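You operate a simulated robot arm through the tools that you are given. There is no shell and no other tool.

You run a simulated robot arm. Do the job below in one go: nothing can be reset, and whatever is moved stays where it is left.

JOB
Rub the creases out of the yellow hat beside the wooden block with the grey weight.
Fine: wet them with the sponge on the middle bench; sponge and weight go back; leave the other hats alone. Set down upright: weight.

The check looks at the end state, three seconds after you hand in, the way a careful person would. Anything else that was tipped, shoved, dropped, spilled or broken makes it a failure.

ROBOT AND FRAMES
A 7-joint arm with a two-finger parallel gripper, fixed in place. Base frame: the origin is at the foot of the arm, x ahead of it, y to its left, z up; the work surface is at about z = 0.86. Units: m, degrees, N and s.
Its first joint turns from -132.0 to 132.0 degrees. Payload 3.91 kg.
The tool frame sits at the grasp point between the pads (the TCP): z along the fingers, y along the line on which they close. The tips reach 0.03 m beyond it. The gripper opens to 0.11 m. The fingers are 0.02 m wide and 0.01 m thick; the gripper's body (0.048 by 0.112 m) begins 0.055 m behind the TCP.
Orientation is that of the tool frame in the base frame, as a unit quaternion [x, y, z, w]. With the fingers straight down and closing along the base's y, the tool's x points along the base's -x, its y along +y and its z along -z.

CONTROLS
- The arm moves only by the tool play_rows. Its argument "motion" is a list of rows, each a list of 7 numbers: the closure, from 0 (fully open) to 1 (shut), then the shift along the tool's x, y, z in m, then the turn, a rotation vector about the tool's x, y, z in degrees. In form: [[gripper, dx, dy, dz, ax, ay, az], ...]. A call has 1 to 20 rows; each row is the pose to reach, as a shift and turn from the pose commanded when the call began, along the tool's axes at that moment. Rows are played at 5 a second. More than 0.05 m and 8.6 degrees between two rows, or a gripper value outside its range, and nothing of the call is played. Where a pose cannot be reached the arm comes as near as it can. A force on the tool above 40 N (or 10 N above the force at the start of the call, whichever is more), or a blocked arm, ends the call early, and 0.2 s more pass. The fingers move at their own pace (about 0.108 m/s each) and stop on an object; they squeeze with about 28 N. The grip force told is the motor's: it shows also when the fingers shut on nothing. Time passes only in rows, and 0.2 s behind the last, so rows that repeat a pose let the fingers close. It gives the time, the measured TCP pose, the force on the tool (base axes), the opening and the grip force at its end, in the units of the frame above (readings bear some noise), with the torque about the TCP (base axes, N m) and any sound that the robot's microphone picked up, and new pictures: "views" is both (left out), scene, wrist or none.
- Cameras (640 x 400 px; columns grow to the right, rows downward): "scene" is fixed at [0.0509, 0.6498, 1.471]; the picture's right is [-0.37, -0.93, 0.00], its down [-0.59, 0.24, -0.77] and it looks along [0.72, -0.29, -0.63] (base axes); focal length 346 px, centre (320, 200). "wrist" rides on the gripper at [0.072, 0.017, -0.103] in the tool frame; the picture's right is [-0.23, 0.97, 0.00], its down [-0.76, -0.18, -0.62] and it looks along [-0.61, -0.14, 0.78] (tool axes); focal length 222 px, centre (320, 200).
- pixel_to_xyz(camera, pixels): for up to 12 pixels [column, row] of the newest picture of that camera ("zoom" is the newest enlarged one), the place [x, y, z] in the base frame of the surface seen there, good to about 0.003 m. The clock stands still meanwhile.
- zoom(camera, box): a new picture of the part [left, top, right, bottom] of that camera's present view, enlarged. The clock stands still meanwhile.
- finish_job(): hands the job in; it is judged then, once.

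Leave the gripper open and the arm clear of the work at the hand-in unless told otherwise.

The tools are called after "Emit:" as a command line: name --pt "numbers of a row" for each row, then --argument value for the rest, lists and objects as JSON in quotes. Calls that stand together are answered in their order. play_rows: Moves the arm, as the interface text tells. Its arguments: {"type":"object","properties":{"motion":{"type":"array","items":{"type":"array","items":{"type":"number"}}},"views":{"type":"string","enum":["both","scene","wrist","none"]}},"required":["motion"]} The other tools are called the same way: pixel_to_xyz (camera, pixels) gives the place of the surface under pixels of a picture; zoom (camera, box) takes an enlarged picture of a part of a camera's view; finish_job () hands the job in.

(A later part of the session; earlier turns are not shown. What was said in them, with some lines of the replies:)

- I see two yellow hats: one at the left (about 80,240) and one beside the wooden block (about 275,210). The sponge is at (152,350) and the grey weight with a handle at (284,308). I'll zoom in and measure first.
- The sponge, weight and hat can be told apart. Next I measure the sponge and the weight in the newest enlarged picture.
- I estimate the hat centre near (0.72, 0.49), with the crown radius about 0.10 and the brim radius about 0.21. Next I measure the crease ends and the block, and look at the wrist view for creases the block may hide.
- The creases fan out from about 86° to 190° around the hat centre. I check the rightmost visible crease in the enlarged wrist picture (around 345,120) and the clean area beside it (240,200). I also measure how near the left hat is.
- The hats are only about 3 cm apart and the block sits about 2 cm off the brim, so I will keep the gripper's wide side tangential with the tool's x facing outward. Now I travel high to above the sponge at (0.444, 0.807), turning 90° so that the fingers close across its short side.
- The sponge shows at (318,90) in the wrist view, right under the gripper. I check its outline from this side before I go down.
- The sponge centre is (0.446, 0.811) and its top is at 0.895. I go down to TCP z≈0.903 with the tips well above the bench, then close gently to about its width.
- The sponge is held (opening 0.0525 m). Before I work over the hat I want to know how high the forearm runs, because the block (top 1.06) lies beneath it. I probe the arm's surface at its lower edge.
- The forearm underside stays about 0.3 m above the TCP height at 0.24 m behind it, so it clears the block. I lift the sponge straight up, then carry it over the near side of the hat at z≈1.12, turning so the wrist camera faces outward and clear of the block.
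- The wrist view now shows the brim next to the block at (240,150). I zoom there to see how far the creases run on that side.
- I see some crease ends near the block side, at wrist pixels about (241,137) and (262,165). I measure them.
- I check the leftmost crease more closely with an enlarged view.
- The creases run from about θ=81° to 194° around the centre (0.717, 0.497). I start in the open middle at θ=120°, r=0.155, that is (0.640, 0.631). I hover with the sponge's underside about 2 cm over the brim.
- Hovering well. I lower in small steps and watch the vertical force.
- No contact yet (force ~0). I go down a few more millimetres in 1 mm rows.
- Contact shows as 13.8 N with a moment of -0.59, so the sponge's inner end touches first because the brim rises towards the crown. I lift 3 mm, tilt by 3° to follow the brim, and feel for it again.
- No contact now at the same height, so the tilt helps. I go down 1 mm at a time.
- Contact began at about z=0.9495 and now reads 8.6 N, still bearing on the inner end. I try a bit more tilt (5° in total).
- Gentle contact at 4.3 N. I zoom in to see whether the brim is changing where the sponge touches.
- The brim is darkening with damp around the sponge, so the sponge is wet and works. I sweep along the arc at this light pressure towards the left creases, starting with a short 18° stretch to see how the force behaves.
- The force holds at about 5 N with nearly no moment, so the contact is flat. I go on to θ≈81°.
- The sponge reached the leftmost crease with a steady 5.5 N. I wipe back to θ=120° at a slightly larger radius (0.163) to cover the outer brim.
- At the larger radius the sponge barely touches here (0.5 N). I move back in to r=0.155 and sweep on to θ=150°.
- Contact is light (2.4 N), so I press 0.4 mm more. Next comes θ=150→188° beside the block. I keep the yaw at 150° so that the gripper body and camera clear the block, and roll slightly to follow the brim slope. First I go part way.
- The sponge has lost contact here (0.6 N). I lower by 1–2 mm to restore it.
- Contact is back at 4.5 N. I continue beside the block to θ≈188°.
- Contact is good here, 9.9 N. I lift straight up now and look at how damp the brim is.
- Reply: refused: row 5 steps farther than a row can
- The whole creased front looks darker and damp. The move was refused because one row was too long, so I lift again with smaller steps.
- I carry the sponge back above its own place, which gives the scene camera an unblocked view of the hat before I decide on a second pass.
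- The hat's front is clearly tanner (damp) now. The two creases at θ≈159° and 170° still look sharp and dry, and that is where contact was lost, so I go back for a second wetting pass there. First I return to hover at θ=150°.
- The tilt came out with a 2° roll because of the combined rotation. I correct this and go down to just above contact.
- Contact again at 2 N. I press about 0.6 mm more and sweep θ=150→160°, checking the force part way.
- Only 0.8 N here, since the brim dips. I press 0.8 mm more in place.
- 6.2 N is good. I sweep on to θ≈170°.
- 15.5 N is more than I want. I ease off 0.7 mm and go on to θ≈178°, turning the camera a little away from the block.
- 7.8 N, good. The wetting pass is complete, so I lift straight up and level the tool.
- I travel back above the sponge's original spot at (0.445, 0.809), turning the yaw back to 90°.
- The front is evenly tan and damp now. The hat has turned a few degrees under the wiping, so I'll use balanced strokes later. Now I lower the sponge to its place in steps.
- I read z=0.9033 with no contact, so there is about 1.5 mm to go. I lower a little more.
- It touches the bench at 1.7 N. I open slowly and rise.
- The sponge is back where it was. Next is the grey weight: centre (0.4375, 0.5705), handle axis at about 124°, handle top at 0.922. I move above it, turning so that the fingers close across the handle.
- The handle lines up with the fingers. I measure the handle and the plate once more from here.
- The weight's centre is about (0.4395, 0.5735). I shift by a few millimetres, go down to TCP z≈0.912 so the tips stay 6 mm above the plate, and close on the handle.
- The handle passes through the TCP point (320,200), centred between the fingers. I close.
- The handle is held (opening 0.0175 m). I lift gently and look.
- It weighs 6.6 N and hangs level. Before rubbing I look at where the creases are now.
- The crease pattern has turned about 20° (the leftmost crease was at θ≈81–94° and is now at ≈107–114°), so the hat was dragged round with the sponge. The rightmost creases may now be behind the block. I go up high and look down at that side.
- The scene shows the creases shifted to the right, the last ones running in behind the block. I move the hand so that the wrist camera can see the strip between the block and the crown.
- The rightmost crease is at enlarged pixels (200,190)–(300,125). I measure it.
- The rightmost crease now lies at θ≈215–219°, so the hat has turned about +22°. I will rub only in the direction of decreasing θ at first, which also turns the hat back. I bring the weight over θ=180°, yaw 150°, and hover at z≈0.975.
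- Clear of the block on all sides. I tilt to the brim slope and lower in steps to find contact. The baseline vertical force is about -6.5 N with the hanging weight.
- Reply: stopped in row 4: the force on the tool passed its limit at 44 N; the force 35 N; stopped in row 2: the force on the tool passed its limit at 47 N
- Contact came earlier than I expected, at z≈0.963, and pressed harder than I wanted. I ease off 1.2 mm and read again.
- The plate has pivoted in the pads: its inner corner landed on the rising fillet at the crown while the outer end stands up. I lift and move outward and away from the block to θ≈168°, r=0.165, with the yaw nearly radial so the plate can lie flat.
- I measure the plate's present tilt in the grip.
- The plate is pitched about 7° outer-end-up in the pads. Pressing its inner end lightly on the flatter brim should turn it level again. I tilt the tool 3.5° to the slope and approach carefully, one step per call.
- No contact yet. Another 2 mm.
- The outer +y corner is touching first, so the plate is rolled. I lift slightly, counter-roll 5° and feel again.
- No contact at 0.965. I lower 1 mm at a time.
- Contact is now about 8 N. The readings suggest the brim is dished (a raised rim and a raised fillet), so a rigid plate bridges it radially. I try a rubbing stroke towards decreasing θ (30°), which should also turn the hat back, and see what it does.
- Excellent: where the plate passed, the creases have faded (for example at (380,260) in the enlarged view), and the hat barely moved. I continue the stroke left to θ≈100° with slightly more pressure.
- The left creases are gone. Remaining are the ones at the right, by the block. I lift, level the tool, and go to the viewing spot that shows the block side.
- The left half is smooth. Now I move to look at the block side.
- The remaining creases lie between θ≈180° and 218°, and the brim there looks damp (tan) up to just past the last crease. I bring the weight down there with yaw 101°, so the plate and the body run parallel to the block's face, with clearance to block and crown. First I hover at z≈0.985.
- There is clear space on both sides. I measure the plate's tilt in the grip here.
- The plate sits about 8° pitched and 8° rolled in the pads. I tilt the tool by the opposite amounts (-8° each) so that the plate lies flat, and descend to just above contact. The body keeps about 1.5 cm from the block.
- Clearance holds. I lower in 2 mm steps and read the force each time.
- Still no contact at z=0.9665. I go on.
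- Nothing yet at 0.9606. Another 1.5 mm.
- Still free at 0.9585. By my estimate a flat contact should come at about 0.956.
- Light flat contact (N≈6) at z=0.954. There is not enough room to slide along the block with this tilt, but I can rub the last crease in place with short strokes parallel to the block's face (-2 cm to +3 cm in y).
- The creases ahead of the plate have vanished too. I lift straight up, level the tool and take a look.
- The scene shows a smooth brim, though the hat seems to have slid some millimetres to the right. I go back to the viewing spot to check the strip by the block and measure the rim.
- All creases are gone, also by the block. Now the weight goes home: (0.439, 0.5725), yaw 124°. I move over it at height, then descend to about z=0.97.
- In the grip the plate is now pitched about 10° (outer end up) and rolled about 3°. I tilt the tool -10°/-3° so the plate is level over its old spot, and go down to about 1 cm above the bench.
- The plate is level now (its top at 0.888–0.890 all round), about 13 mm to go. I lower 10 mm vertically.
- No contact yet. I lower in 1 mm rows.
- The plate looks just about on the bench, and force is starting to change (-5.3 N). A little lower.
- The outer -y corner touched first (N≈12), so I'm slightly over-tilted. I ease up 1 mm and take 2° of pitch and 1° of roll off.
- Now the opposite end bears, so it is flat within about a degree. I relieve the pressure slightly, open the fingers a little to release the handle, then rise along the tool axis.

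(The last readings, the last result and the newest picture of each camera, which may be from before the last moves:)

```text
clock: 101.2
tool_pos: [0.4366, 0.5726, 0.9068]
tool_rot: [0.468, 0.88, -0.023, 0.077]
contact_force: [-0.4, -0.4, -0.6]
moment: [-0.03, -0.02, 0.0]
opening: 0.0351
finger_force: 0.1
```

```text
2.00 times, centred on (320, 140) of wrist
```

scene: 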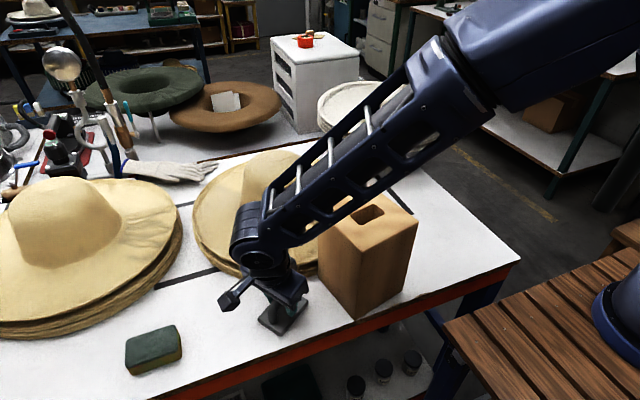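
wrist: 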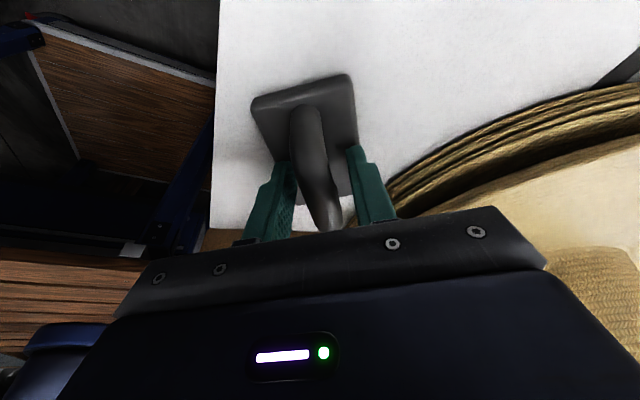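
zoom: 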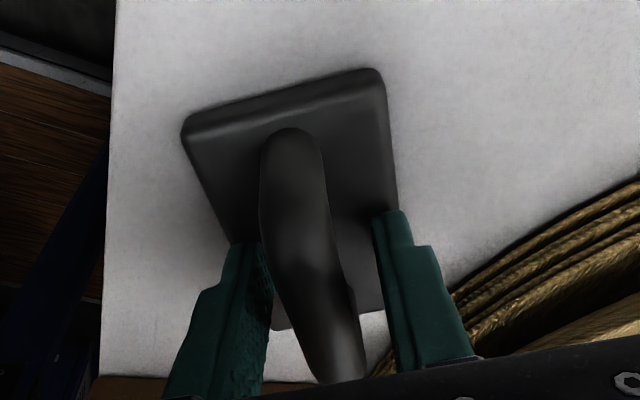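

The weight is released and stands flat. I rise vertically, level the tool and open up.

Emit:
play_rows --pt "0.68 -0.0015 0.0004 -0.0099 0 0 0" --pt "0.68 -0.0046 0.001 -0.0296 0 0 0" --pt "0.68 -0.0092 0.0021 -0.0593 0 0 0" --pt "0.4 -0.0153 0.0035 -0.0988 0 4 0" --pt "0 -0.0214 0.0049 -0.138 2 8.8 0" --pt "0 -0.0275 0.0063 -0.178 2 8.8 0" --pt "0 -0.0337 0.0077 -0.217 2 8.8 0" --pt "0 -0.0398 0.0091 -0.257 2 8.8 0" --pt "0 -0.0398 0.0091 -0.257 2 8.8 0" --views "both"

Emit:
zoom --camera "scene" --box '[180, 140, 420, 340]'

Emit:
zoom --camera "wrist" --box '[220, 0, 640, 240]'

```text
clock: 103.2
tool_pos: [0.4382, 0.5762, 1.1667]
tool_rot: [0.469, 0.883, -0.003, 0.001]
contact_force: [0.2, -0.7, -0.4]
moment: [-0.02, 0.0, -0.01]
opening: 0.11
finger_force: 0.1
```

scene: 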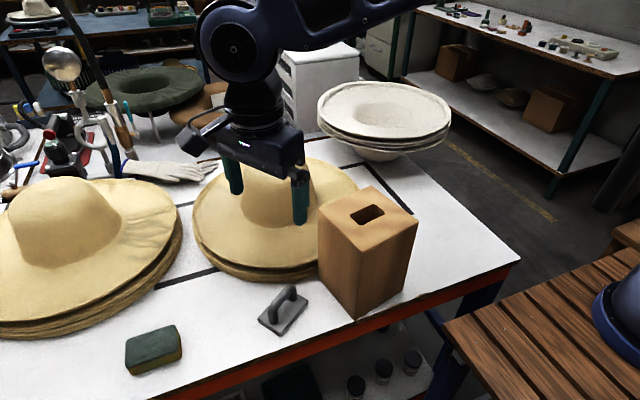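
wrist: 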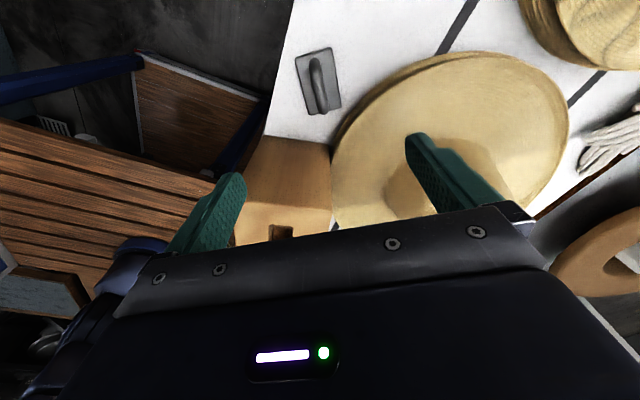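

```text
2.00 times, centred on (300, 240) of scene
```

zoom: 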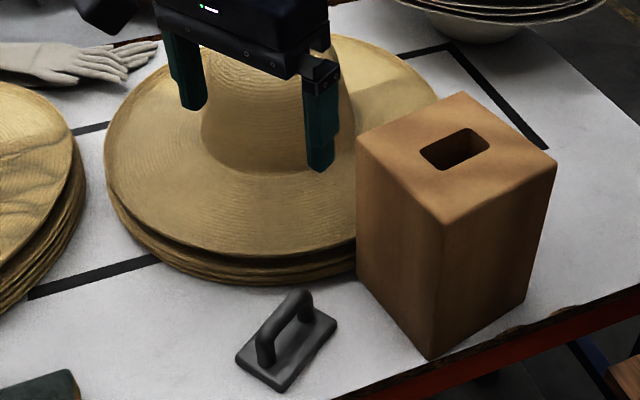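

```text
1.52 times, centred on (430, 120) of wrist
```

zoom: 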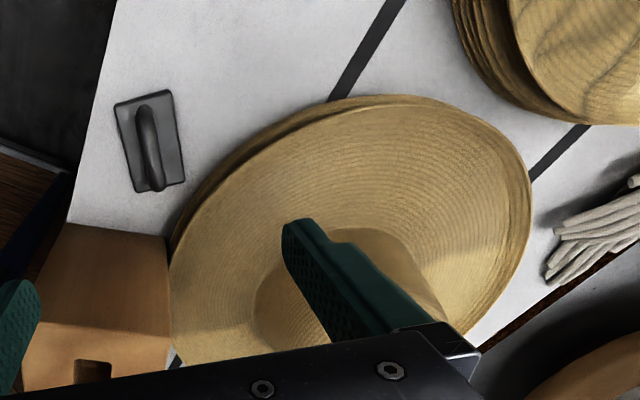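

The weight stands on its spot, the block is unmoved, and the brim looks smooth. I withdraw the arm towards its starting pose for a last unobstructed check.

Emit:
play_rows --pt "0 0 0 -0.03 0 0 0" --pt "0 0 0 -0.064 0 0 0" --pt "0 -0.0243 -0.0161 -0.064 0 0 -7" --pt "0 -0.0485 -0.0322 -0.064 0 0 -14" --pt "0 -0.0728 -0.0482 -0.064 0 0 -21" --pt "0 -0.097 -0.0643 -0.064 0 0 -28" --pt "0 -0.1213 -0.0804 -0.064 0 0 -35" --pt "0 -0.1455 -0.0965 -0.064 0 0 -42" --pt "0 -0.1698 -0.1125 -0.064 0 0 -49" --pt "0 -0.194 -0.1286 -0.064 0 0 -56" --pt "0 -0.194 -0.1286 -0.064 0 0 -56" --views "both"

Emit:
zoom --camera "scene" --box '[170, 140, 350, 290]'

Emit:
zoom --camera "scene" --box '[90, 240, 340, 400]'

Emit:
pixel_to_xyz --camera "zoom" --pixels '[[100, 270], [200, 235], [440, 190], [545, 140], [480, 120]]'

Emit:
zoom --camera "wrist" --box '[300, 0, 560, 240]'

```text
clock: 105.6
tool_pos: [0.4386, 0.3433, 1.2303]
tool_rot: [0.001, 1.0, -0.002, 0.0]
contact_force: [0.9, 0.1, 0.6]
moment: [0.0, -0.02, -0.02]
opening: 0.1098
finger_force: 0.1
```

scene: 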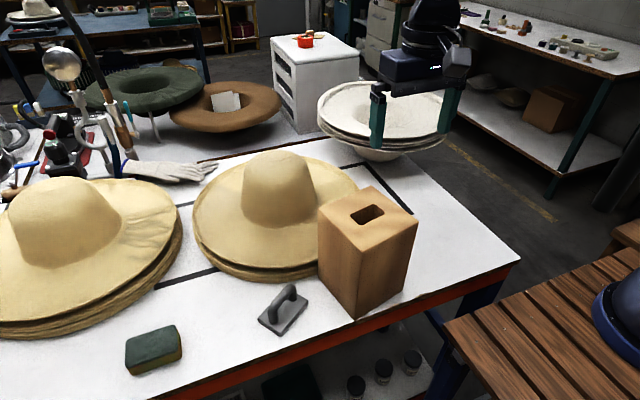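
wrist: 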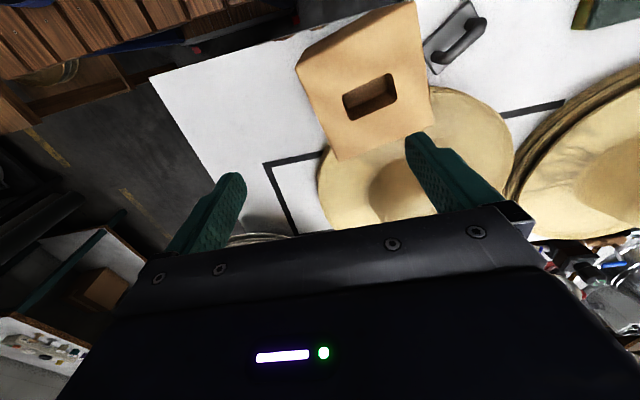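

```text
2.67 times, centred on (260, 215) of scene
```

zoom: 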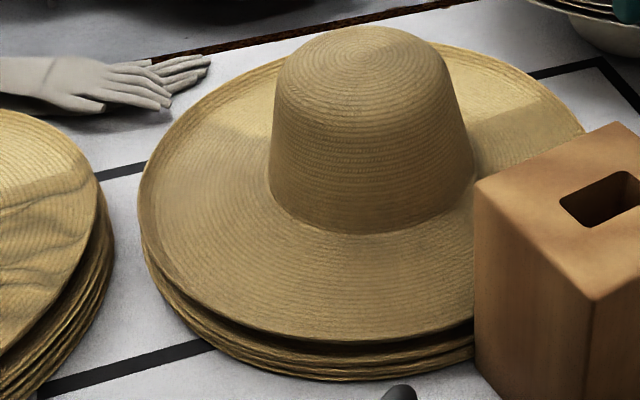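

```text
2.50 times, centred on (215, 320) of scene
```

zoom: 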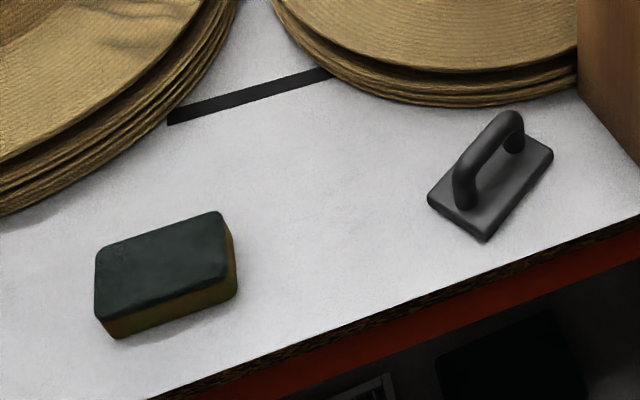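

```text
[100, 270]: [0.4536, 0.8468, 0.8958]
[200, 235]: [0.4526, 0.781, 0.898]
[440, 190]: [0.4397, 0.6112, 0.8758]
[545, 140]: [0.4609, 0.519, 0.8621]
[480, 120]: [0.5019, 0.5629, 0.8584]
```

```text
1.67 times, centred on (430, 120) of wrist
```

zoom: 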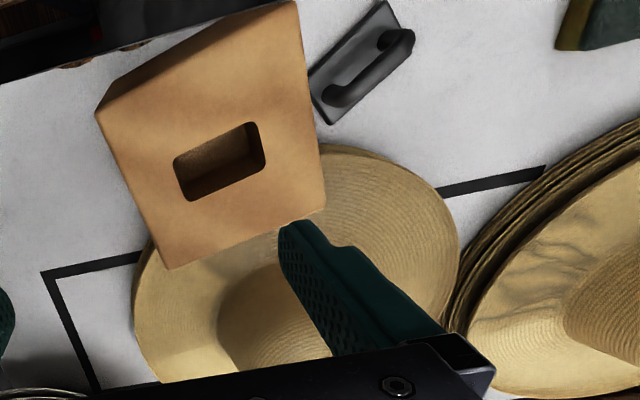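

Everything checks out:
- **Hat:** the brim beside the block is smooth all round.
- **Weight:** it stands upright on its spot, near scene pixel (284,308).
- **Sponge:** it lies on its spot, near (152,350).
- **Block and other hats:** they look undisturbed.
- **Arm:** the gripper is open and the arm is back at its start pose.

I hand the job in.

Emit:
finish_job

```text
The job is handed in.
```

I wetted the creases in the yellow hat beside the wooden block with the sponge and rubbed them out with the grey weight. In the last pictures its brim is smooth all round, including the strip next to the block.

- **Weight and sponge:** both are back at their original spots to within a few millimetres, with the weight standing upright.
- **The hat itself:** it turned about 20° in place and slid roughly 1 cm on its stack while I worked on it. I left it there rather than risk nudging it back.
- **Pressing force:** the first time I set the weight on the brim it pressed harder than I meant, about 45 N. I saw no damage, and after easing off I rubbed lightly, at about 6–8 N.
- **Block and other hats:** they look undisturbed. In the last pictures the block is where it was to within about a pixel.

The gripper is open and the arm is back at its starting pose.
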